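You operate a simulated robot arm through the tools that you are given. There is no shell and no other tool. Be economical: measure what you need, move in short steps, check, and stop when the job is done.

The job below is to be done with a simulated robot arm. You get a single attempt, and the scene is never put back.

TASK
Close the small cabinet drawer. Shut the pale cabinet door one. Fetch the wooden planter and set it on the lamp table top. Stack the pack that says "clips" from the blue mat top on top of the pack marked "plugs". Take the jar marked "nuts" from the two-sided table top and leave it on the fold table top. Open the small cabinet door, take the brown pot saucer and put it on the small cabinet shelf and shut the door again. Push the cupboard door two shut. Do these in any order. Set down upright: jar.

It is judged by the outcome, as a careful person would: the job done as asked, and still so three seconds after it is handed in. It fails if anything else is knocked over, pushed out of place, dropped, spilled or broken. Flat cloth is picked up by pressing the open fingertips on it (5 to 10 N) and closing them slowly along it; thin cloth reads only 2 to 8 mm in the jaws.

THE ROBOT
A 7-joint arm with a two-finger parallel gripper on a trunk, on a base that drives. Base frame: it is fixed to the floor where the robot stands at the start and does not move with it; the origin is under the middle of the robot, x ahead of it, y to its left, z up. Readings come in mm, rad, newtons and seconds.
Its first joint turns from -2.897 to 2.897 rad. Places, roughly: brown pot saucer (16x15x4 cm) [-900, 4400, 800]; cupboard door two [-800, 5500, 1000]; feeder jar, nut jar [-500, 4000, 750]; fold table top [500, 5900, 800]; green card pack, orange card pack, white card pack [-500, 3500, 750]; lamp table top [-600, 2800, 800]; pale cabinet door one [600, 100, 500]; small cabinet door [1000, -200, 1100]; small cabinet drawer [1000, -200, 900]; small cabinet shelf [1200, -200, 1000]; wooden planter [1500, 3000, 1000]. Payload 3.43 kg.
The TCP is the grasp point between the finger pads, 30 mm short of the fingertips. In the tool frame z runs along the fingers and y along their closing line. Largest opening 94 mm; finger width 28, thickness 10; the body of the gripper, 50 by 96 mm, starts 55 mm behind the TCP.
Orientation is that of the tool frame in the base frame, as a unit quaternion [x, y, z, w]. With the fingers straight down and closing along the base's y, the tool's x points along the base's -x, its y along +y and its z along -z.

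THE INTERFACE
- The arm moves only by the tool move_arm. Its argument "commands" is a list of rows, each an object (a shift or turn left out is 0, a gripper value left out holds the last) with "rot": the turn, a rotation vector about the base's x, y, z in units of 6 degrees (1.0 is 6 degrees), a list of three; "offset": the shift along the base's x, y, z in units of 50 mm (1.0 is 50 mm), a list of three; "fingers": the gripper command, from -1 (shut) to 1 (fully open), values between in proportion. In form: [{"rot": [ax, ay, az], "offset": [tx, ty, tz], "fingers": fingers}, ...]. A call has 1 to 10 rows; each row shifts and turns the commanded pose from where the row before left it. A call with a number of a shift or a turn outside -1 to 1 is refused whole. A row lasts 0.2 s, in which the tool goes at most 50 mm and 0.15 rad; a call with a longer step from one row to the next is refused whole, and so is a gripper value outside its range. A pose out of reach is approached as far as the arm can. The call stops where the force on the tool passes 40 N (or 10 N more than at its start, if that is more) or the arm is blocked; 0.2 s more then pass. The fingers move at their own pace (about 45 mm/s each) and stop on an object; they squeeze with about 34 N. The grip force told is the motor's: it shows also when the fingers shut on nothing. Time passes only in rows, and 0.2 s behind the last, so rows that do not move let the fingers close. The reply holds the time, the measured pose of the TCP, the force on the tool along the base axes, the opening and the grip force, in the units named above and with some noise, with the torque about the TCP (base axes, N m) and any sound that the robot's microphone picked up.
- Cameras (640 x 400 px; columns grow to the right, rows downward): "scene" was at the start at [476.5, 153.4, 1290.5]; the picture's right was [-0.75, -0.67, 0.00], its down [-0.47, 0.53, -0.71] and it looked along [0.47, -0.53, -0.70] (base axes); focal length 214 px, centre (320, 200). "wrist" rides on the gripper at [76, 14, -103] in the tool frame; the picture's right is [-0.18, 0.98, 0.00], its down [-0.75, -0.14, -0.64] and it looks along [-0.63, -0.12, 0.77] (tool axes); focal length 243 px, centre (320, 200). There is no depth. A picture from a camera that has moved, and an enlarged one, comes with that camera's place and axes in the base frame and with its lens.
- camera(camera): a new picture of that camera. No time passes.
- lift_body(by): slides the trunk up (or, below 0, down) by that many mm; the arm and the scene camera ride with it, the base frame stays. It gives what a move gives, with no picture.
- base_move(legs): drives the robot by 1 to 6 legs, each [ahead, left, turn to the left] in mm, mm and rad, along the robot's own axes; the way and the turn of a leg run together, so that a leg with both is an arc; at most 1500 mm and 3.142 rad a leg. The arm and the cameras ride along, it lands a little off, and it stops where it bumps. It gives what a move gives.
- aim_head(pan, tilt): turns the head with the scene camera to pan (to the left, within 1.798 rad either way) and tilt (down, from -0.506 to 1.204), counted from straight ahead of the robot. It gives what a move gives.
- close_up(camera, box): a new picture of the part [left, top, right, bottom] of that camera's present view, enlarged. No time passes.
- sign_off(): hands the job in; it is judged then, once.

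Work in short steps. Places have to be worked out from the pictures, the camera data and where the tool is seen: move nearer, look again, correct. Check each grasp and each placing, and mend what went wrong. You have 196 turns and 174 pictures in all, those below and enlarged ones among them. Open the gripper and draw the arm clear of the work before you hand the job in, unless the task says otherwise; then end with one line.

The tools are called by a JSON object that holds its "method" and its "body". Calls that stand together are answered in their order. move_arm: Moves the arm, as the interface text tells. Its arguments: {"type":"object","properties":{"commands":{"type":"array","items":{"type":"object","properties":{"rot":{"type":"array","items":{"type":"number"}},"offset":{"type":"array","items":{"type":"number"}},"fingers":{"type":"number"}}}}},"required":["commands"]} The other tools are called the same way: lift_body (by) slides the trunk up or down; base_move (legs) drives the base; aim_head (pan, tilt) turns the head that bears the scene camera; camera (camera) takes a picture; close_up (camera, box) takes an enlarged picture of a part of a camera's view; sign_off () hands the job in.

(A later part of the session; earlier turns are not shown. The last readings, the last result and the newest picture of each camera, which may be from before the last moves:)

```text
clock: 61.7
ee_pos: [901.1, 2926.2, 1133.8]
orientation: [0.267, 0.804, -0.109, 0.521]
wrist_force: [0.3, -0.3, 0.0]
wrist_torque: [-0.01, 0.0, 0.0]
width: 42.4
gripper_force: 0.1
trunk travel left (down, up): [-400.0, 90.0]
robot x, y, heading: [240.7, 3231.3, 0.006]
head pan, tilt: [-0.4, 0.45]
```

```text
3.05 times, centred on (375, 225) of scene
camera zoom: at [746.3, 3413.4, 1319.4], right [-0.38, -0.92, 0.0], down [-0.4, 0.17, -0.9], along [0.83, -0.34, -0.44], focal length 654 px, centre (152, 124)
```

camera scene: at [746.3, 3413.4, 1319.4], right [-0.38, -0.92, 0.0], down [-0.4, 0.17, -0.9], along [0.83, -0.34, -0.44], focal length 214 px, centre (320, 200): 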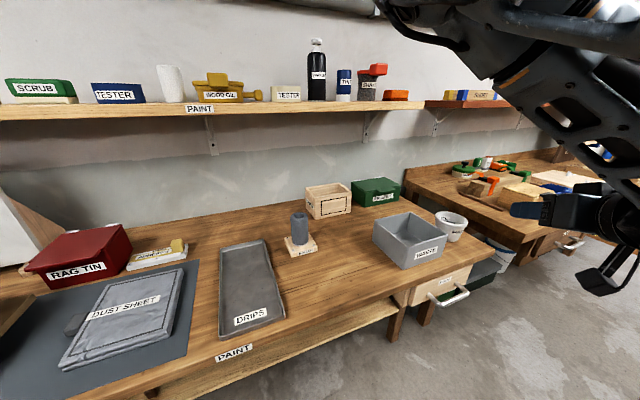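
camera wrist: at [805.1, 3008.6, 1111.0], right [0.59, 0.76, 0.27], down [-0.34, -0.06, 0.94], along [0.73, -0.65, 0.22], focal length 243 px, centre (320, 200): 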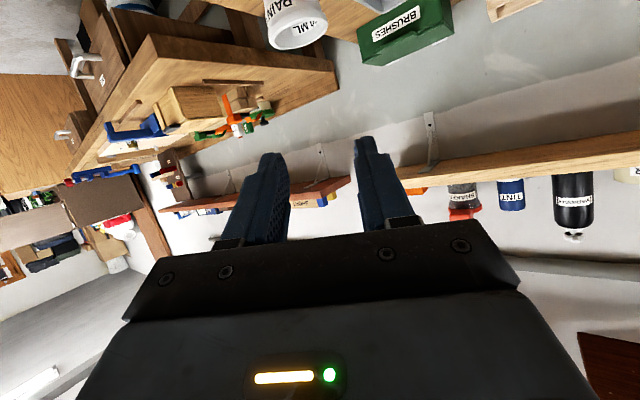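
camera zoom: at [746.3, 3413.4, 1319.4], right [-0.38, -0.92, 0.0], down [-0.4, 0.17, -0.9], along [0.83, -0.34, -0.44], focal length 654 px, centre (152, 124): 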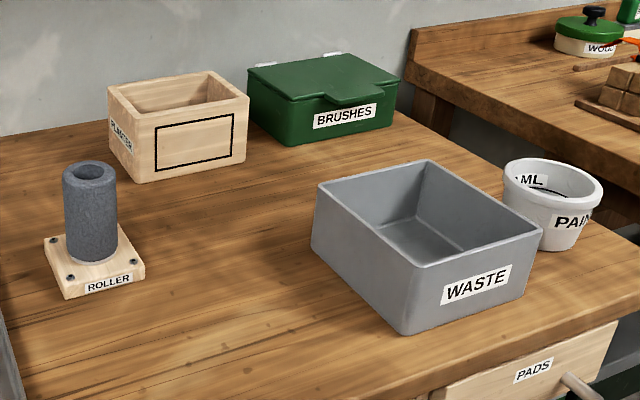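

It is labelled PLANTER; it sits near (1460–1550, 2980–3140), top z≈960–990. I turn the tool back to straight-down with the jaws closing along x, then drive closer.

{"method": "move_arm", "body": {"commands": [{"rot": [0.5, 0.84, 0], "offset": [0, 0, 0.4]}, {"rot": [0.5, 0.84, 0], "offset": [0, 0, 0.4]}, {"rot": [0.5, 0.84, 0], "offset": [0, 0, 0.2]}, {"rot": [0.5, 0.84, 0]}, {"rot": [0.5, 0.84, 0]}, {"rot": [0.5, 0.84, 0]}, {"rot": [0.5, 0.84, 0]}, {"rot": [0.5, 0.84, 0]}, {"rot": [0.5, 0.84, 0]}, {"rot": [0.5, 0.84, 0]}]}}

{"method": "move_arm", "body": {"commands": [{"rot": [0.5, 0.84, 0], "fingers": 0.2}, {"rot": [0, 0, -1]}, {"rot": [0, 0, -1]}, {"rot": [0, 0, -1]}, {"rot": [0, 0, -1]}, {"rot": [0, 0, -1]}, {"rot": [0, 0, -1]}, {"rot": [0, 0, -1]}, {"rot": [0, 0, -1]}, {"rot": [0, 0, -1]}]}}

{"method": "base_move", "body": {"legs": [[310, 0, 0]]}}

{"method": "camera", "body": {"camera": "wrist"}}

{"method": "camera", "body": {"camera": "scene"}}

```text
clock: 63.9
ee_pos: [902.2, 2926.5, 1183.5]
orientation: [0.318, 0.947, -0.006, 0.049]
wrist_force: [-0.5, 0.5, -0.4]
wrist_torque: [0.0, -0.03, 0.0]
width: 42.3
gripper_force: 0.0
trunk travel left (down, up): [-400.0, 90.0]
robot x, y, heading: [235.6, 3234.4, 0.006]
head pan, tilt: [-0.4, 0.45]
```

```text
clock: 66.1
ee_pos: [902.1, 2927.0, 1182.4]
orientation: [0.714, 0.7, 0.004, 0.0]
wrist_force: [0.1, 0.4, -0.3]
wrist_torque: [0.02, -0.01, 0.01]
width: 56.4
gripper_force: 0.2
trunk travel left (down, up): [-400.0, 90.0]
robot x, y, heading: [241.2, 3232.9, 0.007]
head pan, tilt: [-0.4, 0.45]
```

```text
clock: 68.2
ee_pos: [1216.7, 2930.9, 1182.7]
orientation: [0.713, 0.701, 0.005, 0.001]
wrist_force: [-1.3, -0.4, -0.9]
wrist_torque: [-0.02, -0.03, 0.02]
width: 56.5
gripper_force: 0.0
trunk travel left (down, up): [-400.0, 90.0]
robot x, y, heading: [554.8, 3237.6, 0.009]
head pan, tilt: [-0.4, 0.45]
```

```text
137 pictures are left
camera wrist: at [1230.3, 3006.9, 1286.2], right [0.98, -0.2, 0.01], down [-0.16, -0.75, 0.64], along [-0.12, -0.63, -0.77], focal length 243 px, centre (320, 200)
```

wrist: 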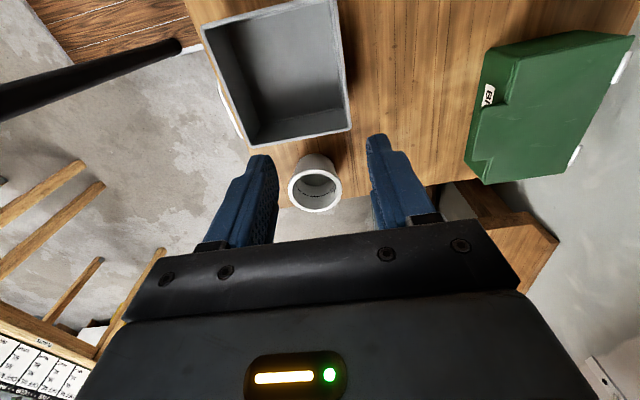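

```text
136 pictures are left
camera scene: at [1059.0, 3418.1, 1319.4], right [-0.38, -0.93, 0.0], down [-0.4, 0.17, -0.9], along [0.83, -0.34, -0.44], focal length 214 px, centre (320, 200)
```

scene: 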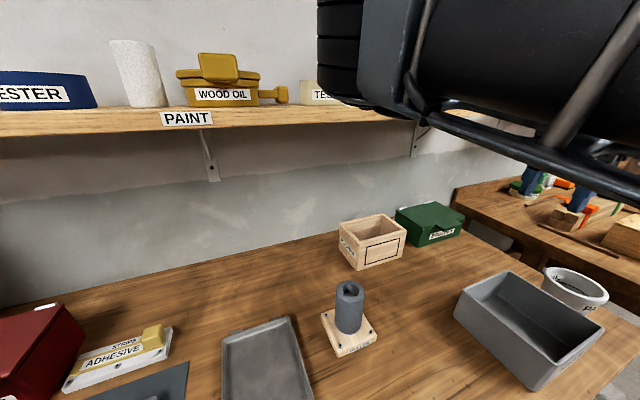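

Planter front face triangulates to x≈1434, bench z≈877. I strafe left 150 mm so the wrist camera can view the planter.

{"method": "base_move", "body": {"legs": [[0, 150, 0]]}}

{"method": "move_arm", "body": {"commands": [{"offset": [0.8, 0.5, 0]}, {"offset": [0.8, 0.5, 0]}]}}

{"method": "camera", "body": {"camera": "wrist"}}

{"method": "close_up", "body": {"camera": "scene", "box": [320, 180, 560, 330]}}

```text
clock: 69.6
ee_pos: [1215.7, 3084.9, 1181.5]
orientation: [0.712, 0.702, 0.005, 0.001]
wrist_force: [0.2, 0.4, -0.2]
wrist_torque: [0.0, 0.0, -0.04]
width: 56.5
gripper_force: 0.1
trunk travel left (down, up): [-400.0, 90.0]
robot x, y, heading: [557.3, 3383.7, 0.012]
head pan, tilt: [-0.4, 0.45]
```

```text
clock: 70.2
ee_pos: [1245.2, 3102.1, 1183.0]
orientation: [0.712, 0.702, 0.004, 0.001]
wrist_force: [0.3, -0.4, -0.1]
wrist_torque: [0.01, 0.01, 0.0]
width: 56.2
gripper_force: 0.0
out of reach, approached as far as the arm can: row 1, 2
trunk travel left (down, up): [-400.0, 90.0]
robot x, y, heading: [552.0, 3385.9, 0.014]
head pan, tilt: [-0.4, 0.45]
```

```text
135 pictures are left
camera wrist: at [1259.1, 3178.7, 1285.6], right [0.98, -0.2, 0.01], down [-0.16, -0.76, 0.64], along [-0.12, -0.63, -0.77], focal length 243 px, centre (320, 200)
```

wrist: 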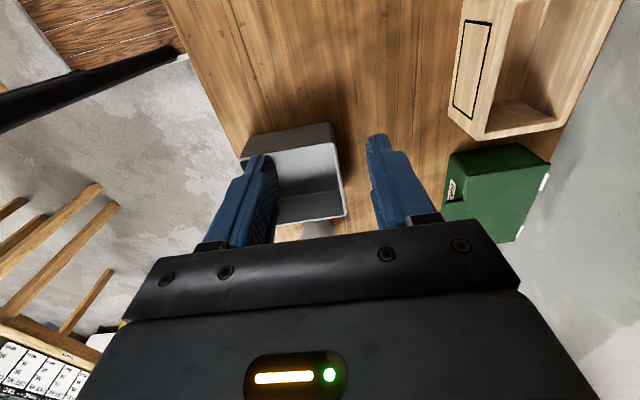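

```text
2.67 times, centred on (440, 255) of scene
camera zoom: at [1056.7, 3570.5, 1319.5], right [-0.38, -0.93, 0.0], down [-0.4, 0.16, -0.9], along [0.83, -0.34, -0.44], focal length 572 px, centre (0, 53)
```

zoom: 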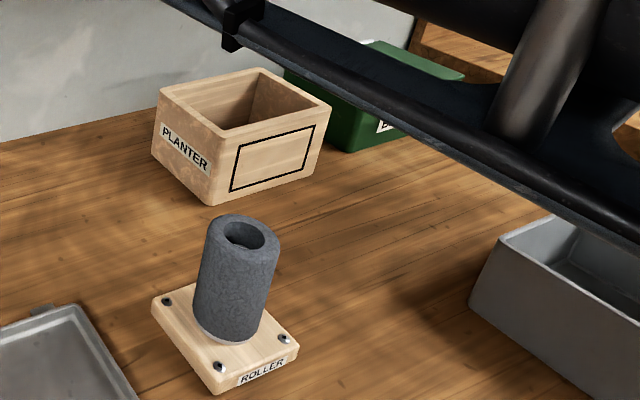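

Planter rim ≈ z 990, front wall at x≈1430–1440, centre y≈3092. I lower first (reach is better there), then move over the front wall.

{"method": "move_arm", "body": {"commands": [{"offset": [0, -0.2, -0.9]}, {"offset": [0.2, 0, -0.9]}, {"offset": [0.7, 0, -0.4]}, {"offset": [0.9, 0, 0]}, {"offset": [0.9, 0, 0]}, {"offset": [0.9, 0, 0]}]}}

{"method": "camera", "body": {"camera": "wrist"}}

{"method": "camera", "body": {"camera": "scene"}}

```text
clock: 71.6
ee_pos: [1249.3, 3094.0, 1113.5]
orientation: [0.708, 0.706, 0.005, 0.002]
wrist_force: [-0.9, 0.6, 0.4]
wrist_torque: [-0.05, 0.0, 0.03]
width: 56.6
gripper_force: 0.1
out of reach, approached as far as the arm can: row 2, 3, 4, 5, 6
trunk travel left (down, up): [-400.0, 90.0]
robot x, y, heading: [551.7, 3383.7, 0.013]
head pan, tilt: [-0.4, 0.45]
```

```text
133 pictures are left
camera wrist: at [1262.4, 3169.4, 1217.8], right [0.98, -0.19, 0.01], down [-0.15, -0.76, 0.64], along [-0.11, -0.63, -0.77], focal length 243 px, centre (320, 200)
```

wrist: 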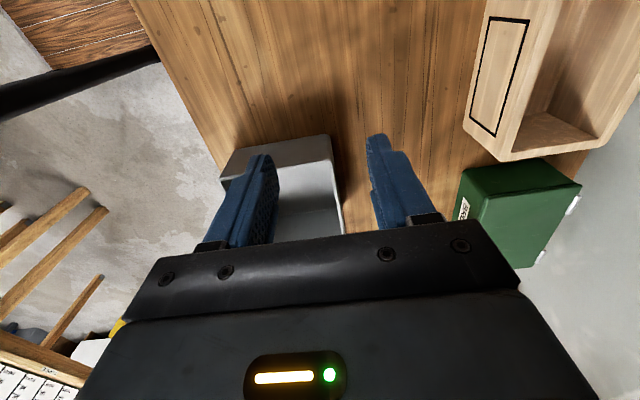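

```text
132 pictures are left
camera scene: at [1056.9, 3570.5, 1319.4], right [-0.38, -0.93, 0.0], down [-0.4, 0.16, -0.9], along [0.83, -0.34, -0.44], focal length 214 px, centre (320, 200)
```

scene: 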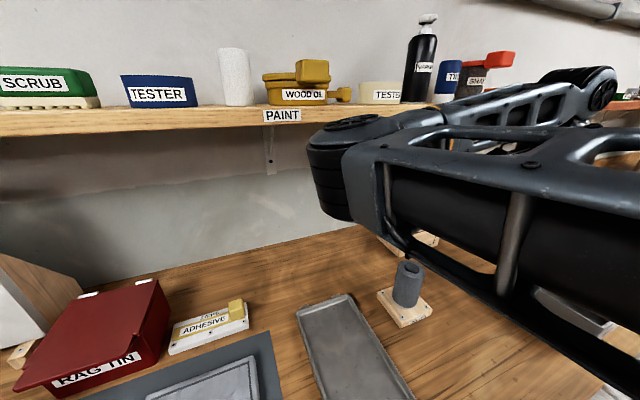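

The arm hits its reach limit at this height. Raising the trunk should give more reach; I lift it 90 mm and check.

{"method": "lift_body", "body": {"by": 90}}

{"method": "move_arm", "body": {"commands": [{"offset": [0, 0, -0.9]}, {"offset": [0, 0, -0.9]}, {"offset": [0, 0, -0.4]}, {}]}}

```text
clock: 72.9
ee_pos: [1250.2, 3094.5, 1204.0]
orientation: [0.708, 0.706, 0.006, 0.002]
wrist_force: [0.5, 0.2, -0.3]
wrist_torque: [0.02, 0.02, 0.02]
width: 56.3
gripper_force: 0.0
trunk travel left (down, up): [-490.0, 0.0]
robot x, y, heading: [551.4, 3387.3, 0.019]
head pan, tilt: [-0.4, 0.45]
```

```text
clock: 73.9
ee_pos: [1250.1, 3093.5, 1094.3]
orientation: [0.708, 0.706, 0.007, 0.002]
wrist_force: [0.5, 0.2, -0.1]
wrist_torque: [0.01, -0.01, -0.02]
width: 56.3
gripper_force: 0.1
trunk travel left (down, up): [-490.0, 0.0]
robot x, y, heading: [557.5, 3386.3, 0.015]
head pan, tilt: [-0.4, 0.45]
```

Good, it tracks now. I extend toward the planter in small steps at this height.

{"method": "move_arm", "body": {"commands": [{"offset": [0.8, 0, 0]}, {"offset": [0.8, 0, 0]}, {"offset": [0.8, 0, 0]}, {"offset": [0.8, 0, 0]}]}}

{"method": "camera", "body": {"camera": "wrist"}}

{"method": "camera", "body": {"camera": "scene"}}

```text
clock: 74.9
ee_pos: [1258.4, 3095.2, 1093.6]
orientation: [0.706, 0.708, 0.007, 0.002]
wrist_force: [0.0, 0.3, -0.4]
wrist_torque: [0.04, -0.01, 0.01]
width: 56.3
gripper_force: 0.1
out of reach, approached as far as the arm can: row 1, 2, 3, 4
trunk travel left (down, up): [-490.0, 0.0]
robot x, y, heading: [551.4, 3382.7, 0.011]
head pan, tilt: [-0.4, 0.45]
```

```text
131 pictures are left
camera wrist: at [1269.9, 3169.8, 1196.9], right [0.98, -0.18, 0.01], down [-0.15, -0.76, 0.63], along [-0.1, -0.63, -0.77], focal length 243 px, centre (320, 200)
```

wrist: 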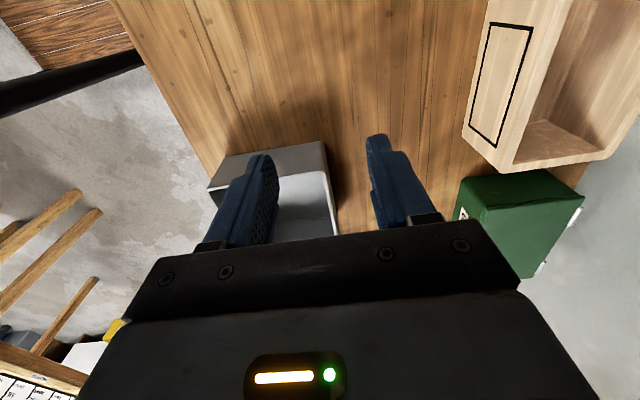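

```text
130 pictures are left
camera scene: at [1057.2, 3570.3, 1409.1], right [-0.38, -0.93, 0.0], down [-0.4, 0.16, -0.9], along [0.83, -0.34, -0.44], focal length 214 px, centre (320, 200)
```

scene: 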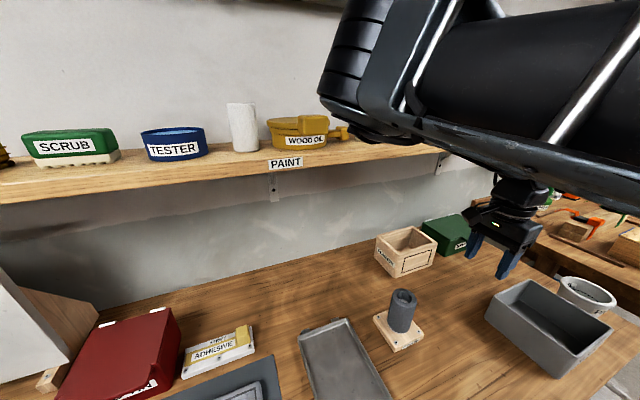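

It stalls at x≈1258 regardless of height, so the wrist yaw seems to limit it. I yaw back 90° (jaws closing along y) and retry reaching out; I could then grip the planter's left short wall.

{"method": "move_arm", "body": {"commands": [{"rot": [0, 0, 1]}, {"rot": [0, 0, 1]}, {"rot": [0, 0, 1]}, {"rot": [0, 0, 1]}, {"rot": [0, 0, 1]}, {"rot": [0, 0, 1]}, {"rot": [0, 0, 1]}, {"rot": [0, 0, 1]}, {"rot": [0, 0, 1]}, {"rot": [0, 0, 1]}]}}

{"method": "move_arm", "body": {"commands": [{"rot": [0, 0, 1]}, {"rot": [0, 0, 1]}, {"rot": [0, 0, 1]}, {"rot": [0, 0, 1]}, {"rot": [0, 0, 1]}, {"offset": [0.8, 0, 0]}, {"offset": [0.8, 0, 0]}]}}

{"method": "camera", "body": {"camera": "scene"}}

```text
clock: 77.1
ee_pos: [1258.3, 3094.0, 1093.2]
orientation: [0.259, 0.966, 0.006, -0.002]
wrist_force: [-0.2, 0.1, -0.7]
wrist_torque: [-0.01, 0.0, 0.01]
width: 56.5
gripper_force: 0.2
trunk travel left (down, up): [-490.0, 0.0]
robot x, y, heading: [552.9, 3388.5, 0.017]
head pan, tilt: [-0.4, 0.45]
```

```text
clock: 78.7
ee_pos: [1338.7, 3093.1, 1094.0]
orientation: [0.001, 1.0, 0.005, -0.003]
wrist_force: [-0.3, -0.9, -0.1]
wrist_torque: [0.0, 0.01, 0.01]
width: 56.3
gripper_force: 0.1
trunk travel left (down, up): [-490.0, 0.0]
robot x, y, heading: [554.1, 3388.0, 0.011]
head pan, tilt: [-0.4, 0.45]
```

```text
129 pictures are left
camera scene: at [1056.7, 3570.5, 1409.5], right [-0.38, -0.93, 0.0], down [-0.4, 0.16, -0.9], along [0.83, -0.34, -0.44], focal length 214 px, centre (320, 200)
```

scene: 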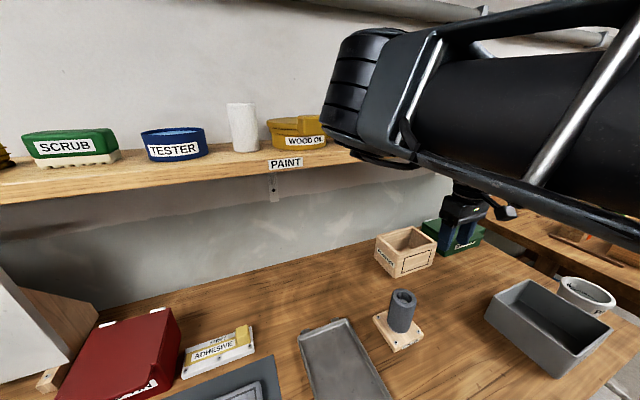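

Yaw was the limit. I try the opposite yaw (+90°), which would still let me grip the front wall.

{"method": "move_arm", "body": {"commands": [{"rot": [0, 0, 1]}, {"rot": [0, 0, 1]}, {"rot": [0, 0, 1]}, {"rot": [0, 0, 1]}, {"rot": [0, 0, 1]}, {"rot": [0, 0, 1]}, {"rot": [0, 0, 1]}, {"rot": [0, 0, 1]}, {"rot": [0, 0, 1]}, {"rot": [0, 0, 1]}]}}

{"method": "move_arm", "body": {"commands": [{"rot": [0, 0, 1]}, {"rot": [0, 0, 1]}, {"rot": [0, 0, 1]}, {"rot": [0, 0, 1]}, {"rot": [0, 0, 1]}, {"offset": [0.6, 0, 0]}, {"offset": [0.6, 0, 0]}]}}

{"method": "camera", "body": {"camera": "wrist"}}

```text
clock: 80.9
ee_pos: [1339.3, 3094.6, 1094.4]
orientation: [-0.5, 0.866, 0.003, -0.006]
wrist_force: [-0.2, -0.1, -1.4]
wrist_torque: [0.04, -0.01, -0.01]
width: 56.3
gripper_force: 0.0
trunk travel left (down, up): [-490.0, 0.0]
robot x, y, heading: [552.5, 3386.3, 0.016]
head pan, tilt: [-0.4, 0.45]
```

```text
clock: 82.5
ee_pos: [1400.2, 3092.4, 1093.4]
orientation: [-0.706, 0.708, 0.002, -0.006]
wrist_force: [-0.7, -0.3, 0.2]
wrist_torque: [0.02, -0.04, -0.05]
width: 56.5
gripper_force: 0.0
trunk travel left (down, up): [-490.0, 0.0]
robot x, y, heading: [555.2, 3386.5, 0.015]
head pan, tilt: [-0.4, 0.45]
```

```text
128 pictures are left
camera wrist: at [1384.8, 3017.9, 1196.8], right [-0.98, 0.19, 0.01], down [0.15, 0.76, 0.64], along [0.11, 0.63, -0.77], focal length 243 px, centre (320, 200)
```

wrist: 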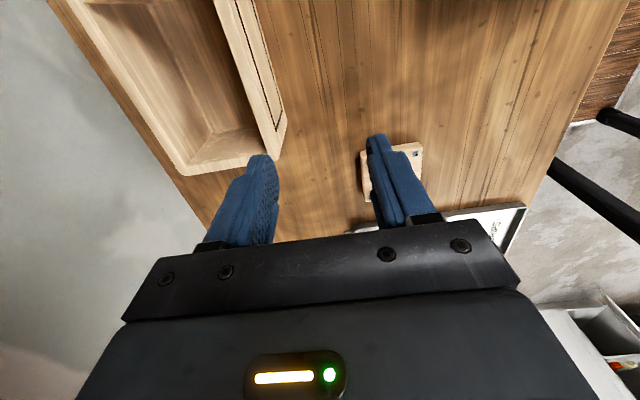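

The +90° yaw reaches. I enlarge the wrist view to locate the front wall rim precisely.

{"method": "close_up", "body": {"camera": "wrist", "box": [60, 0, 320, 180]}}

```text
2.22 times, centred on (190, 90) of wrist
camera zoom: at [1384.8, 3017.9, 1196.8], right [-0.98, 0.19, 0.01], down [0.15, 0.76, 0.64], along [0.11, 0.63, -0.77], focal length 539 px, centre (609, 444)
```

zoom: 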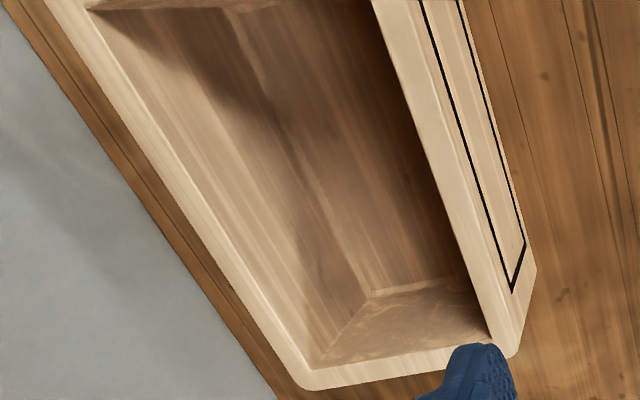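

Planter spans x≈1441–1545, y≈2980–3125; front wall centre ≈ x 1448, y 3052. I move above it and start down.

{"method": "move_arm", "body": {"commands": [{"offset": [0.5, -0.4, 0]}, {"offset": [0.46, -0.4, -0.3]}, {"offset": [0, 0, -0.5]}]}}

{"method": "camera", "body": {"camera": "wrist"}}

{"method": "close_up", "body": {"camera": "scene", "box": [340, 180, 580, 330]}}

```text
clock: 83.3
ee_pos: [1432.5, 3047.8, 1065.3]
orientation: [-0.698, 0.716, -0.004, -0.006]
wrist_force: [-0.6, -0.3, 0.1]
wrist_torque: [-0.01, -0.01, 0.01]
width: 56.5
gripper_force: 0.0
trunk travel left (down, up): [-490.0, 0.0]
robot x, y, heading: [551.2, 3386.5, 0.011]
head pan, tilt: [-0.4, 0.45]
```

```text
126 pictures are left
camera wrist: at [1415.5, 2973.1, 1169.4], right [-0.98, 0.21, 0.0], down [0.16, 0.76, 0.63], along [0.13, 0.62, -0.78], focal length 243 px, centre (320, 200)
```

wrist: 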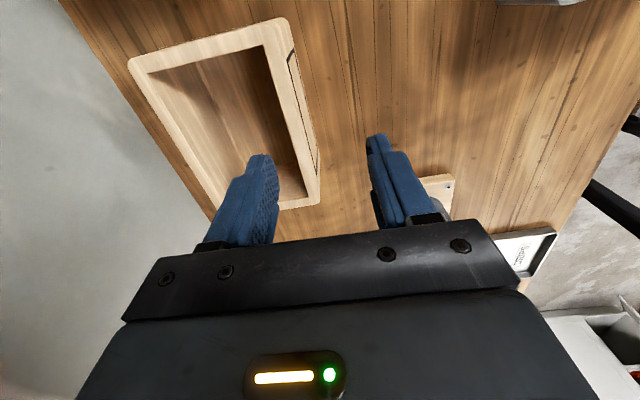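

```text
2.67 times, centred on (460, 255) of scene
camera zoom: at [1046.5, 3573.5, 1413.6], right [-0.38, -0.93, 0.0], down [-0.4, 0.16, -0.9], along [0.84, -0.34, -0.43], focal length 572 px, centre (-53, 53)
```

zoom: 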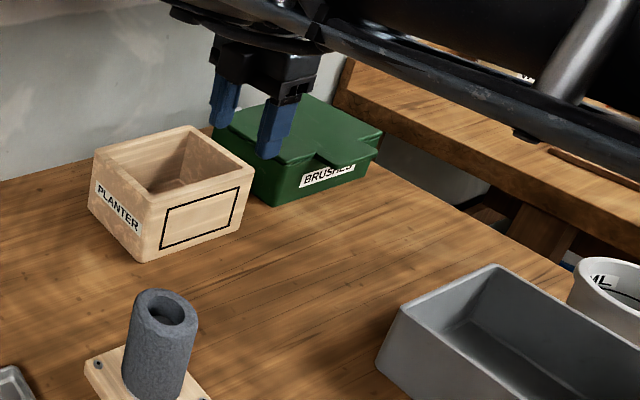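

The fingers straddle near the wall. I nudge to x≈1450 and descend to TCP z≈948.

{"method": "move_arm", "body": {"commands": [{"offset": [0.2, 0.1, -0.5]}, {"offset": [0, 0, -0.7]}, {"offset": [0, 0, -0.7]}, {}]}}

{"method": "camera", "body": {"camera": "wrist"}}

{"method": "close_up", "body": {"camera": "scene", "box": [340, 180, 580, 330]}}

```text
clock: 84.3
ee_pos: [1457.4, 3060.0, 957.5]
orientation: [-0.707, 0.707, 0.002, -0.006]
wrist_force: [-0.3, -0.6, 0.2]
wrist_torque: [0.02, 0.01, 0.0]
width: 56.5
gripper_force: 0.2
trunk travel left (down, up): [-490.0, 0.0]
robot x, y, heading: [551.7, 3388.6, 0.011]
head pan, tilt: [-0.4, 0.45]
```

```text
124 pictures are left
camera wrist: at [1442.9, 2983.9, 1060.7], right [-0.98, 0.19, 0.01], down [0.15, 0.76, 0.64], along [0.11, 0.63, -0.77], focal length 243 px, centre (320, 200)
```

wrist: 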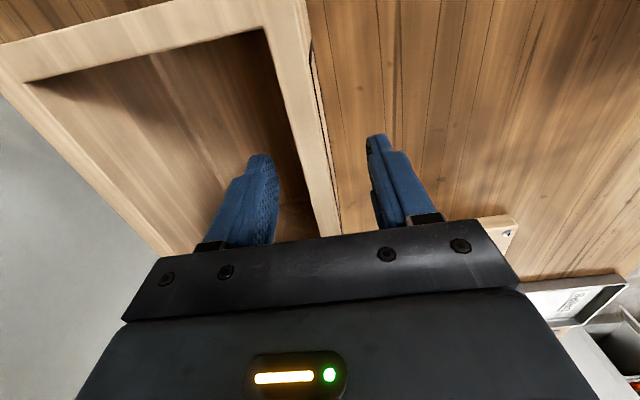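

```text
2.67 times, centred on (460, 255) of scene
camera zoom: at [1057.3, 3570.7, 1409.3], right [-0.38, -0.93, 0.0], down [-0.4, 0.16, -0.9], along [0.83, -0.34, -0.44], focal length 572 px, centre (-53, 53)
```

zoom: 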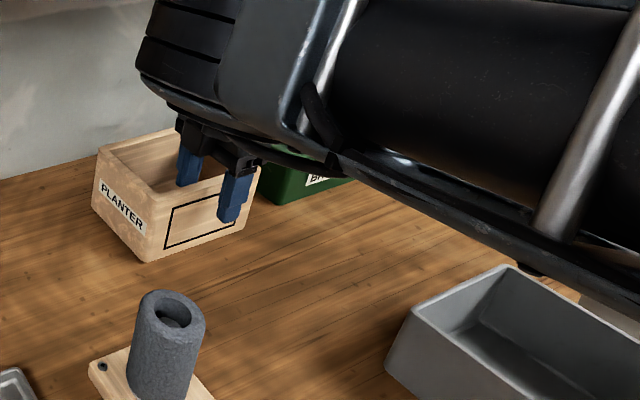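

One finger is inside, one outside the front wall. I lower a little more and close.

{"method": "move_arm", "body": {"commands": [{"offset": [0, 0, -0.25]}, {"fingers": -1}, {}, {}, {}, {}, {}]}}

{"method": "move_arm", "body": {"commands": [{"offset": [0, 0, 0.4]}, {"offset": [0, 0, 0.6]}, {"offset": [0, 0, 0.6]}, {}]}}

{"method": "camera", "body": {"camera": "scene"}}

{"method": "camera", "body": {"camera": "wrist"}}

```text
clock: 85.9
ee_pos: [1457.7, 3058.7, 945.2]
orientation: [-0.707, 0.708, 0.001, -0.005]
wrist_force: [1.6, 0.4, -0.6]
wrist_torque: [0.03, -0.46, -0.03]
width: 16.2
gripper_force: 33.4
trunk travel left (down, up): [-490.0, 0.0]
robot x, y, heading: [553.5, 3383.1, 0.013]
head pan, tilt: [-0.4, 0.45]
```

```text
clock: 86.9
ee_pos: [1456.5, 3058.8, 1025.9]
orientation: [-0.707, 0.708, 0.001, -0.005]
wrist_force: [-0.5, 0.3, -6.3]
wrist_torque: [-0.01, 0.34, -0.03]
width: 16.1
gripper_force: 33.9
trunk travel left (down, up): [-490.0, 0.0]
robot x, y, heading: [553.0, 3385.9, 0.016]
head pan, tilt: [-0.4, 0.45]
```

```text
122 pictures are left
camera scene: at [1057.0, 3570.5, 1409.3], right [-0.38, -0.93, 0.0], down [-0.4, 0.16, -0.9], along [0.83, -0.34, -0.44], focal length 214 px, centre (320, 200)
```

scene: 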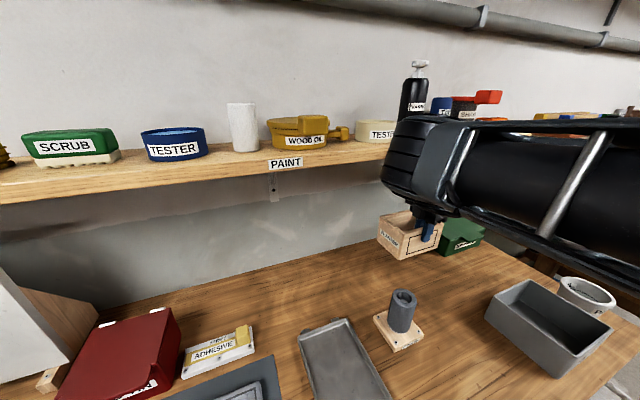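

```text
121 pictures are left
camera wrist: at [1442.0, 2983.1, 1129.7], right [-0.98, 0.19, 0.01], down [0.15, 0.76, 0.64], along [0.11, 0.63, -0.77], focal length 243 px, centre (320, 200)
```

wrist: 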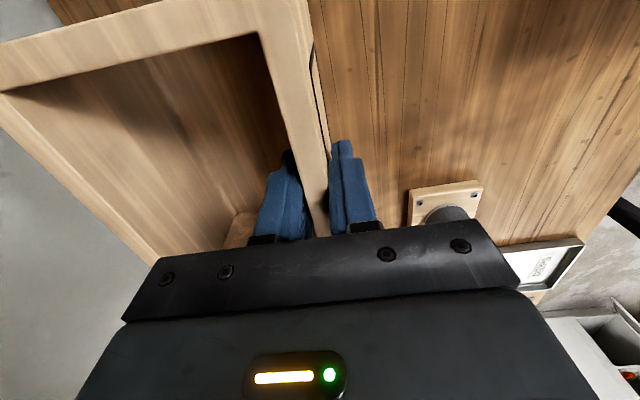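

Planter is lifted level. I raise and draw it back toward the robot, then back the base away from the bench.

{"method": "move_arm", "body": {"commands": [{"offset": [-0.2, 0, 0.8]}, {"offset": [-0.4, 0, 0.8]}, {"offset": [-0.8, 0, 0.4]}, {"offset": [-0.9, 0, 0]}, {"offset": [-0.9, 0, 0]}, {"offset": [-0.9, 0, 0]}, {"offset": [-0.9, 0, 0]}]}}

{"method": "base_move", "body": {"legs": [[-250, 0, 0]]}}

{"method": "aim_head", "body": {"pan": 1.79, "tilt": 0.5}}

{"method": "camera", "body": {"camera": "scene"}}

```text
clock: 87.4
ee_pos: [1423.3, 3065.0, 1053.7]
orientation: [-0.702, 0.711, 0.026, -0.011]
wrist_force: [-1.0, -0.5, -7.0]
wrist_torque: [0.05, 0.21, -0.06]
width: 16.4
gripper_force: 34.0
trunk travel left (down, up): [-490.0, 0.0]
robot x, y, heading: [550.6, 3386.1, 0.014]
head pan, tilt: [-0.4, 0.45]
stopped in row 2: the force on the tool passed its limit at 72 N (the readings are from after the stop); the commanded pose is now the measured one
```

```text
clock: 89.2
ee_pos: [1172.3, 3060.6, 1054.7]
orientation: [-0.703, 0.711, 0.025, -0.01]
wrist_force: [1.1, 0.2, -5.5]
wrist_torque: [-0.01, 0.33, -0.01]
width: 16.5
gripper_force: 34.2
trunk travel left (down, up): [-490.0, 0.0]
robot x, y, heading: [300.9, 3382.7, 0.014]
head pan, tilt: [-0.4, 0.45]
```

```text
clock: 91.3
ee_pos: [1172.2, 3061.0, 1055.5]
orientation: [-0.703, 0.711, 0.024, -0.011]
wrist_force: [0.1, -0.2, -5.6]
wrist_torque: [-0.01, 0.3, 0.01]
width: 16.7
gripper_force: 34.2
trunk travel left (down, up): [-490.0, 0.0]
robot x, y, heading: [301.6, 3385.4, 0.012]
head pan, tilt: [1.791, 0.499]
```

```text
120 pictures are left
camera scene: at [698.8, 3690.6, 1404.9], right [0.97, 0.23, 0.0], down [0.11, -0.47, -0.88], along [-0.2, 0.85, -0.48], focal length 214 px, centre (320, 200)
```

scene: 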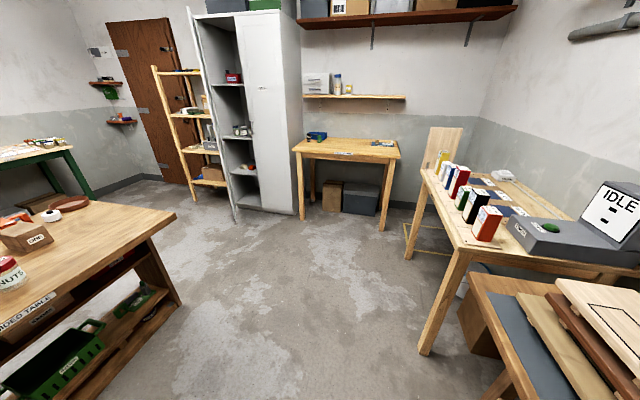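

A force spike occurred on retreat; I check that the shelf and the held planter are fine. (The far view shows the two-sided table left with the NUTS jar, the grey cupboard with an open door, and the fold table.)

{"method": "aim_head", "body": {"pan": -0.4, "tilt": 0.4}}

{"method": "camera", "body": {"camera": "scene"}}

{"method": "camera", "body": {"camera": "wrist"}}

```text
clock: 93.3
ee_pos: [1171.8, 3059.4, 1055.4]
orientation: [-0.703, 0.711, 0.023, -0.011]
wrist_force: [-0.6, 0.0, -6.2]
wrist_torque: [-0.01, 0.27, 0.02]
width: 16.2
gripper_force: 33.1
trunk travel left (down, up): [-490.0, 0.0]
robot x, y, heading: [296.9, 3380.9, 0.01]
head pan, tilt: [-0.4, 0.4]
```

```text
119 pictures are left
camera scene: at [805.7, 3567.3, 1414.0], right [-0.38, -0.93, 0.0], down [-0.36, 0.15, -0.92], along [0.85, -0.35, -0.39], focal length 214 px, centre (320, 200)
```

scene: 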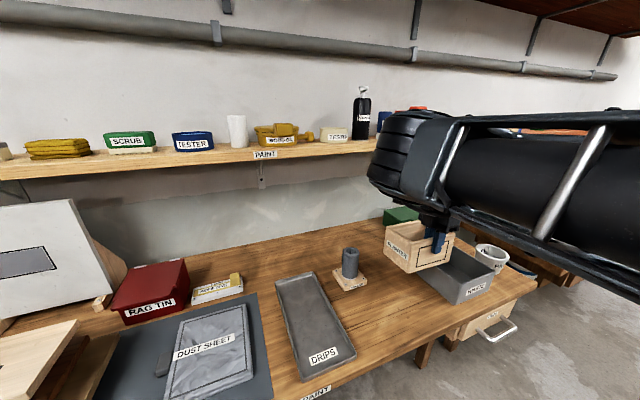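

```text
118 pictures are left
camera wrist: at [1160.8, 2982.8, 1157.0], right [-0.98, 0.2, 0.05], down [0.18, 0.74, 0.65], along [0.09, 0.65, -0.76], focal length 243 px, centre (320, 200)
```

wrist: 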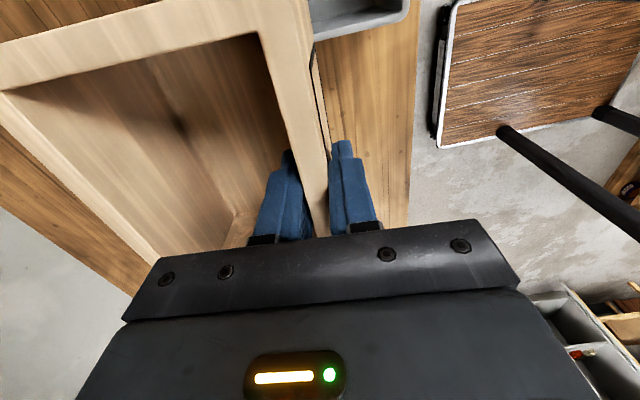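

Everything on the bench and shelf is intact and the planter is firmly held. With the head turned away I tuck the arm in and to the right.

{"method": "aim_head", "body": {"pan": 1.7, "tilt": 0.6}}

{"method": "base_move", "body": {"legs": [[-120, 0, 0]]}}

{"method": "move_arm", "body": {"commands": [{"offset": [-0.4, -0.2, 0.3]}, {"offset": [-0.6, -0.2, 0.3]}, {"offset": [-0.6, -0.2, 0.3]}, {"offset": [-0.6, -0.2, 0.3]}, {"offset": [-0.6, -0.2, 0]}, {"offset": [-0.6, -0.2, 0]}, {"offset": [-0.6, -0.2, 0]}]}}

{"method": "camera", "body": {"camera": "scene"}}

```text
clock: 95.3
ee_pos: [1171.3, 3061.2, 1054.5]
orientation: [-0.703, 0.711, 0.024, -0.011]
wrist_force: [0.4, -0.7, -6.0]
wrist_torque: [0.01, 0.33, -0.01]
width: 16.3
gripper_force: 33.9
trunk travel left (down, up): [-490.0, 0.0]
robot x, y, heading: [297.1, 3378.0, 0.011]
head pan, tilt: [1.7, 0.6]
```

```text
clock: 96.6
ee_pos: [1051.1, 3059.4, 1055.6]
orientation: [-0.703, 0.71, 0.024, -0.01]
wrist_force: [0.0, 0.1, -5.4]
wrist_torque: [-0.02, 0.27, 0.03]
width: 16.2
gripper_force: 33.7
trunk travel left (down, up): [-490.0, 0.0]
robot x, y, heading: [177.5, 3380.2, 0.015]
head pan, tilt: [1.7, 0.6]
```

```text
clock: 98.2
ee_pos: [852.1, 2990.1, 1113.4]
orientation: [-0.703, 0.71, 0.024, -0.01]
wrist_force: [0.6, -0.5, -5.2]
wrist_torque: [-0.05, 0.28, 0.03]
width: 16.4
gripper_force: 34.2
trunk travel left (down, up): [-490.0, 0.0]
robot x, y, heading: [181.3, 3377.1, 0.017]
head pan, tilt: [1.7, 0.6]
```

```text
117 pictures are left
camera scene: at [586.2, 3688.4, 1395.7], right [0.99, 0.14, 0.0], down [0.08, -0.56, -0.83], along [-0.12, 0.82, -0.56], focal length 214 px, centre (320, 200)
```

scene: 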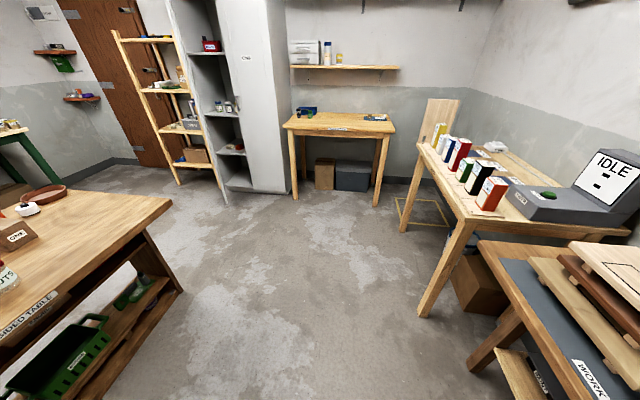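

I move to the aisle's middle and turn around to face the central tables (arm high over everything), then strafe toward the lamp table.

{"method": "base_move", "body": {"legs": [[120, 0, 0], [0, 0, 1.57], [0, 0, 1.55]]}}

{"method": "aim_head", "body": {"pan": 0.6, "tilt": 0.5}}

{"method": "camera", "body": {"camera": "scene"}}

{"method": "aim_head", "body": {"pan": -0.2, "tilt": 0.5}}

{"method": "camera", "body": {"camera": "scene"}}

```text
clock: 107.0
ee_pos: [-369.1, 3779.0, 1113.7]
orientation: [0.715, 0.699, 0.01, 0.024]
wrist_force: [-0.9, 0.6, -5.4]
wrist_torque: [0.0, -0.3, -0.01]
width: 16.2
gripper_force: 33.6
trunk travel left (down, up): [-490.0, 0.0]
robot x, y, heading: [304.4, 3382.0, -3.135]
head pan, tilt: [1.7, 0.6]
```

```text
clock: 108.4
ee_pos: [-368.7, 3779.0, 1114.2]
orientation: [0.715, 0.699, 0.011, 0.025]
wrist_force: [0.6, 0.0, -5.6]
wrist_torque: [-0.04, -0.3, 0.0]
width: 16.4
gripper_force: 33.6
trunk travel left (down, up): [-490.0, 0.0]
robot x, y, heading: [300.6, 3384.6, -3.135]
head pan, tilt: [0.6, 0.499]
```

```text
116 pictures are left
camera scene: at [-196.5, 3113.1, 1404.9], right [-0.57, 0.82, 0.0], down [0.39, 0.27, -0.88], along [-0.72, -0.5, -0.48], focal length 214 px, centre (320, 200)
```

scene: 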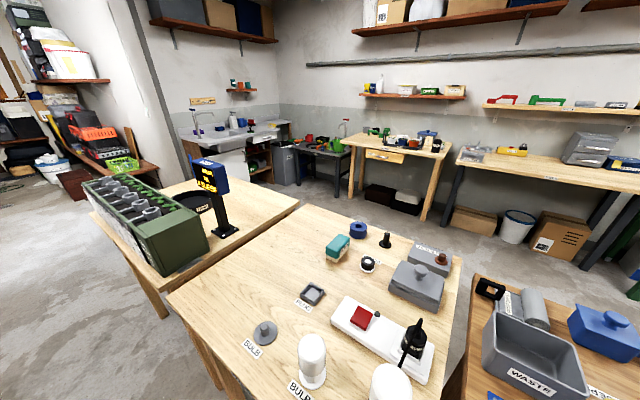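

```text
clock: 109.5
ee_pos: [-368.8, 3779.5, 1114.6]
orientation: [0.715, 0.699, 0.011, 0.025]
wrist_force: [0.2, 0.1, -5.3]
wrist_torque: [0.02, -0.28, 0.01]
width: 16.3
gripper_force: 33.9
trunk travel left (down, up): [-490.0, 0.0]
robot x, y, heading: [298.0, 3381.5, -3.136]
head pan, tilt: [-0.201, 0.499]
```

```text
115 pictures are left
camera scene: at [-210.9, 3182.5, 1404.9], right [0.19, 0.98, 0.0], down [0.47, -0.09, -0.88], along [-0.86, 0.17, -0.48], focal length 214 px, centre (320, 200)
```

scene: 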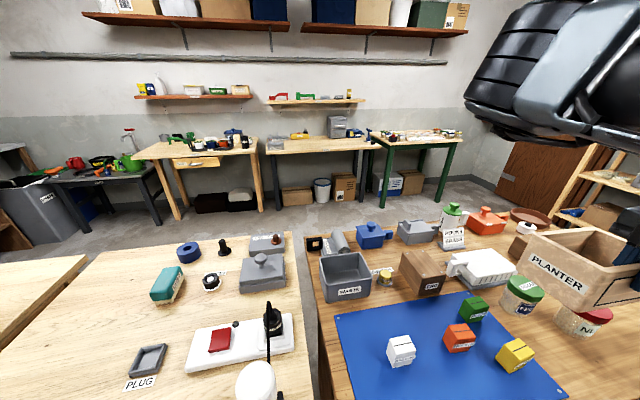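

The lamp table (bulbs, plug tray) has free space at its near-left part, around x −500…−610, y 2510…2670. I strafe to put the planter over it.

{"method": "base_move", "body": {"legs": [[45, 1080, 0]]}}

{"method": "aim_head", "body": {"pan": -0.3, "tilt": 0.7}}

{"method": "camera", "body": {"camera": "scene"}}

```text
clock: 115.1
ee_pos: [-409.1, 2699.1, 1113.2]
orientation: [0.718, 0.695, 0.01, 0.024]
wrist_force: [-0.5, -0.2, -5.5]
wrist_torque: [-0.02, -0.29, -0.02]
width: 16.5
gripper_force: 33.7
trunk travel left (down, up): [-490.0, 0.0]
robot x, y, heading: [253.1, 2294.2, 3.14]
head pan, tilt: [-0.201, 0.499]
```

```text
clock: 115.8
ee_pos: [-408.5, 2699.0, 1113.9]
orientation: [0.718, 0.696, 0.01, 0.024]
wrist_force: [-0.8, -0.3, -6.7]
wrist_torque: [0.0, -0.3, 0.04]
width: 16.3
gripper_force: 34.4
trunk travel left (down, up): [-490.0, 0.0]
robot x, y, heading: [253.5, 2294.7, 3.135]
head pan, tilt: [-0.3, 0.7]
```

```text
114 pictures are left
camera scene: at [-249.2, 2108.0, 1387.2], right [0.3, 0.95, 0.0], down [0.61, -0.19, -0.77], along [-0.73, 0.23, -0.64], focal length 214 px, centre (320, 200)
```

scene: 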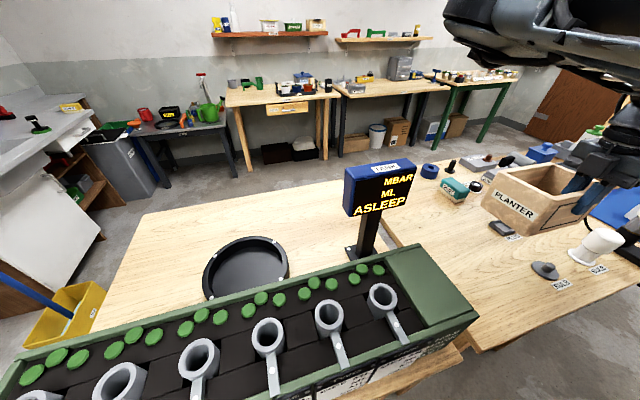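

The sign post is at about (−583,2343), so I target the planter at TCP (−500,2622), clear of everything, and descend partway.

{"method": "move_arm", "body": {"commands": [{"offset": [-0.6, -0.5, 0]}, {"offset": [-0.6, -0.5, 0]}, {"offset": [-0.6, -0.5, -0.2]}, {"offset": [0, 0, -0.8]}, {"offset": [0, 0, -0.8]}, {"offset": [0, 0, -0.7]}, {"offset": [0, 0, -0.4]}, {}]}}

{"method": "camera", "body": {"camera": "scene"}}

{"method": "camera", "body": {"camera": "wrist"}}

```text
clock: 117.6
ee_pos: [-500.2, 2623.6, 967.8]
orientation: [0.717, 0.696, 0.01, 0.024]
wrist_force: [0.5, -0.5, -6.3]
wrist_torque: [0.01, -0.27, 0.03]
width: 16.3
gripper_force: 33.3
trunk travel left (down, up): [-490.0, 0.0]
robot x, y, heading: [253.9, 2296.0, 3.137]
head pan, tilt: [-0.3, 0.7]
```

```text
113 pictures are left
camera scene: at [-249.2, 2108.0, 1387.1], right [0.3, 0.95, 0.0], down [0.61, -0.19, -0.76], along [-0.73, 0.23, -0.64], focal length 214 px, centre (320, 200)
```

scene: 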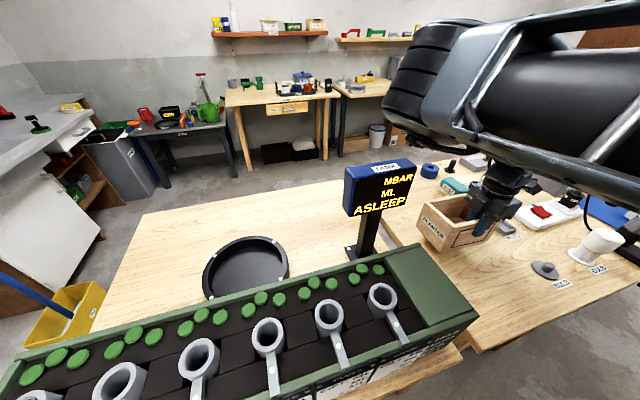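

```text
112 pictures are left
camera wrist: at [-489.3, 2701.7, 1070.7], right [0.98, -0.21, 0.05], down [-0.19, -0.74, 0.65], along [-0.1, -0.64, -0.76], focal length 243 px, centre (320, 200)
```

wrist: 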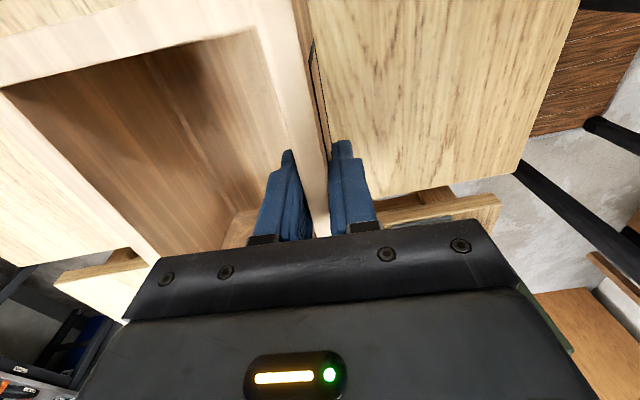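

I correct the small tool tilt, shift slightly further onto the table and lower in small steps.

{"method": "move_arm", "body": {"commands": [{"rot": [0.2, 0.46, 0], "offset": [0, 0.4, 0]}, {"offset": [0, 0, -0.4]}, {"offset": [0, 0, -0.2]}, {}]}}

{"method": "camera", "body": {"camera": "scene"}}

```text
clock: 118.6
ee_pos: [-500.4, 2644.4, 938.3]
orientation: [0.717, 0.697, 0.0, 0.0]
wrist_force: [-0.1, -0.8, -6.4]
wrist_torque: [-0.01, -0.34, 0.0]
width: 16.4
gripper_force: 34.0
trunk travel left (down, up): [-490.0, 0.0]
robot x, y, heading: [255.7, 2297.2, 3.134]
head pan, tilt: [-0.3, 0.7]
```

```text
111 pictures are left
camera scene: at [-249.2, 2108.0, 1387.1], right [0.3, 0.95, 0.0], down [0.61, -0.19, -0.76], along [-0.73, 0.23, -0.64], focal length 214 px, centre (320, 200)
```

scene: 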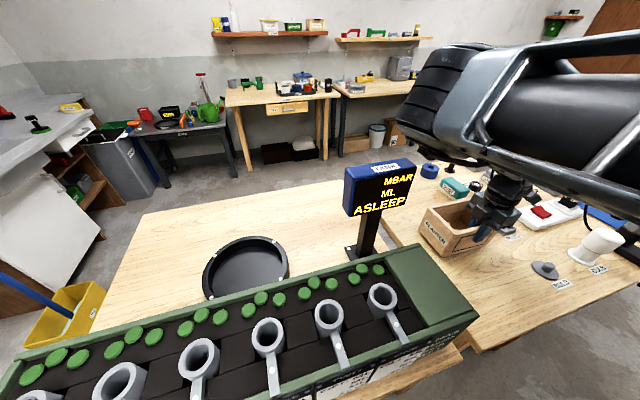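

Still hanging freely (−6.4 N). I lower in finer steps watching the force.

{"method": "move_arm", "body": {"commands": [{"offset": [0, 0, -0.2]}, {"offset": [0, 0, -0.15]}, {}]}}

{"method": "move_arm", "body": {"commands": [{"offset": [0, 0, -0.15]}, {}]}}

{"method": "move_arm", "body": {"commands": [{"offset": [0, 0, -0.15]}, {}]}}

```text
clock: 119.4
ee_pos: [-499.7, 2646.0, 925.5]
orientation: [0.718, 0.696, 0.0, -0.003]
wrist_force: [3.2, -2.0, 36.8]
wrist_torque: [0.03, -0.16, -0.05]
width: 16.3
gripper_force: 34.4
trunk travel left (down, up): [-490.0, 0.0]
robot x, y, heading: [258.0, 2294.8, 3.138]
head pan, tilt: [-0.3, 0.7]
```

```text
clock: 120.0
ee_pos: [-500.0, 2645.1, 915.5]
orientation: [0.718, 0.696, -0.002, -0.002]
wrist_force: [-4.9, 3.3, 35.4]
wrist_torque: [0.16, -0.18, -0.05]
width: 16.4
gripper_force: 33.8
trunk travel left (down, up): [-490.0, 0.0]
robot x, y, heading: [255.2, 2292.4, 3.139]
head pan, tilt: [-0.3, 0.7]
```

```text
clock: 120.6
ee_pos: [-498.5, 2644.5, 906.7]
orientation: [0.717, 0.697, 0.0, -0.001]
wrist_force: [-5.6, 0.4, 36.3]
wrist_torque: [-0.04, -0.26, -0.01]
width: 15.8
gripper_force: 34.1
trunk travel left (down, up): [-490.0, 0.0]
robot x, y, heading: [254.5, 2297.0, 3.138]
head pan, tilt: [-0.3, 0.7]
```

Contact is made (planter is standing on the table, fingers slid a bit down the wall). I release and lift away.

{"method": "move_arm", "body": {"commands": [{"offset": [0, 0, 0.15], "fingers": -0.2}, {}, {}, {"offset": [0, 0, 0.5]}, {"offset": [0, 0, 0.9]}, {"offset": [0, 0, 0.9]}, {"offset": [0, 0, 0.9]}]}}

{"method": "camera", "body": {"camera": "scene"}}

{"method": "camera", "body": {"camera": "wrist"}}

```text
clock: 122.2
ee_pos: [-499.6, 2645.0, 1074.4]
orientation: [0.717, 0.697, -0.001, 0.0]
wrist_force: [0.2, -0.4, 0.0]
wrist_torque: [-0.02, -0.01, -0.02]
width: 37.7
gripper_force: 0.0
trunk travel left (down, up): [-490.0, 0.0]
robot x, y, heading: [254.3, 2297.1, 3.137]
head pan, tilt: [-0.3, 0.7]
```

```text
110 pictures are left
camera scene: at [-249.2, 2108.1, 1387.0], right [0.3, 0.95, 0.0], down [0.61, -0.19, -0.76], along [-0.73, 0.23, -0.64], focal length 214 px, centre (320, 200)
```

scene: 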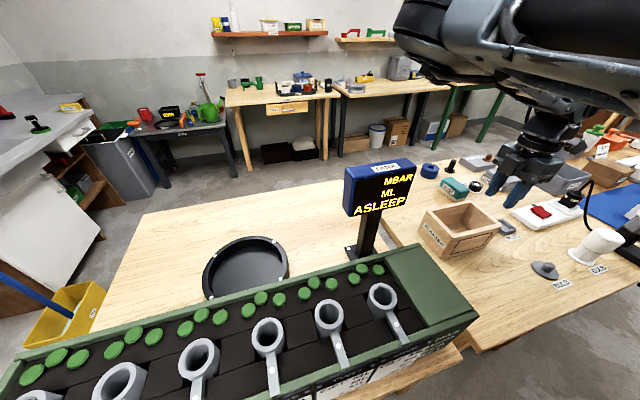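

```text
109 pictures are left
camera wrist: at [-484.4, 2720.1, 1177.4], right [0.98, -0.21, 0.0], down [-0.16, -0.75, 0.64], along [-0.14, -0.63, -0.77], focal length 243 px, centre (320, 200)
```

wrist: 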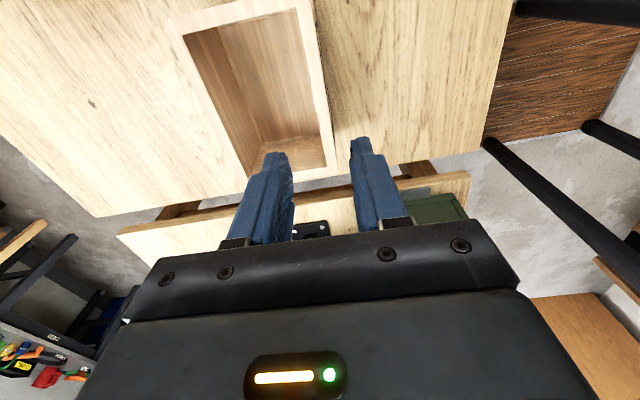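

The planter stands on the lamp table, clear of everything. I drive on to the two-sided table to read the packs' labels.

{"method": "base_move", "body": {"legs": [[0, -850, 0]]}}

{"method": "aim_head", "body": {"pan": -0.5, "tilt": 0.75}}

{"method": "camera", "body": {"camera": "scene"}}

{"method": "camera", "body": {"camera": "wrist"}}

```text
clock: 126.8
ee_pos: [-506.4, 3493.6, 1073.7]
orientation: [0.713, 0.701, 0.0, 0.0]
wrist_force: [-0.3, 0.6, -0.2]
wrist_torque: [0.01, -0.01, 0.02]
width: 37.7
gripper_force: 0.0
trunk travel left (down, up): [-490.0, 0.0]
robot x, y, heading: [255.1, 3153.3, -3.133]
head pan, tilt: [-0.3, 0.7]
```

```text
clock: 127.5
ee_pos: [-505.9, 3493.3, 1075.6]
orientation: [0.714, 0.7, 0.0, 0.0]
wrist_force: [-0.3, 0.4, -0.2]
wrist_torque: [-0.01, 0.02, 0.03]
width: 37.5
gripper_force: 0.0
trunk travel left (down, up): [-490.0, 0.0]
robot x, y, heading: [253.5, 3155.1, -3.128]
head pan, tilt: [-0.499, 0.75]
```

```text
108 pictures are left
camera scene: at [-240.3, 2974.0, 1383.0], right [0.47, 0.88, 0.0], down [0.6, -0.32, -0.73], along [-0.65, 0.34, -0.68], focal length 214 px, centre (320, 200)
```

scene: 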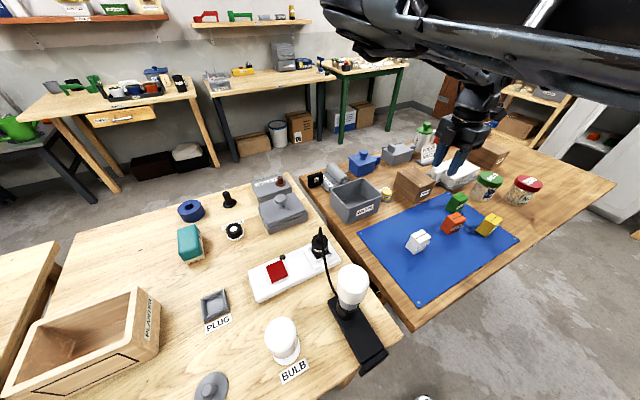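

```text
107 pictures are left
camera wrist: at [-491.5, 3568.7, 1177.4], right [0.98, -0.2, 0.0], down [-0.15, -0.75, 0.64], along [-0.13, -0.63, -0.77], focal length 243 px, centre (320, 200)
```

wrist: 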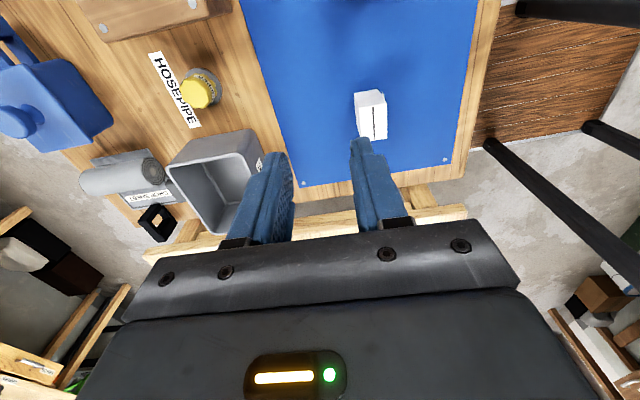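

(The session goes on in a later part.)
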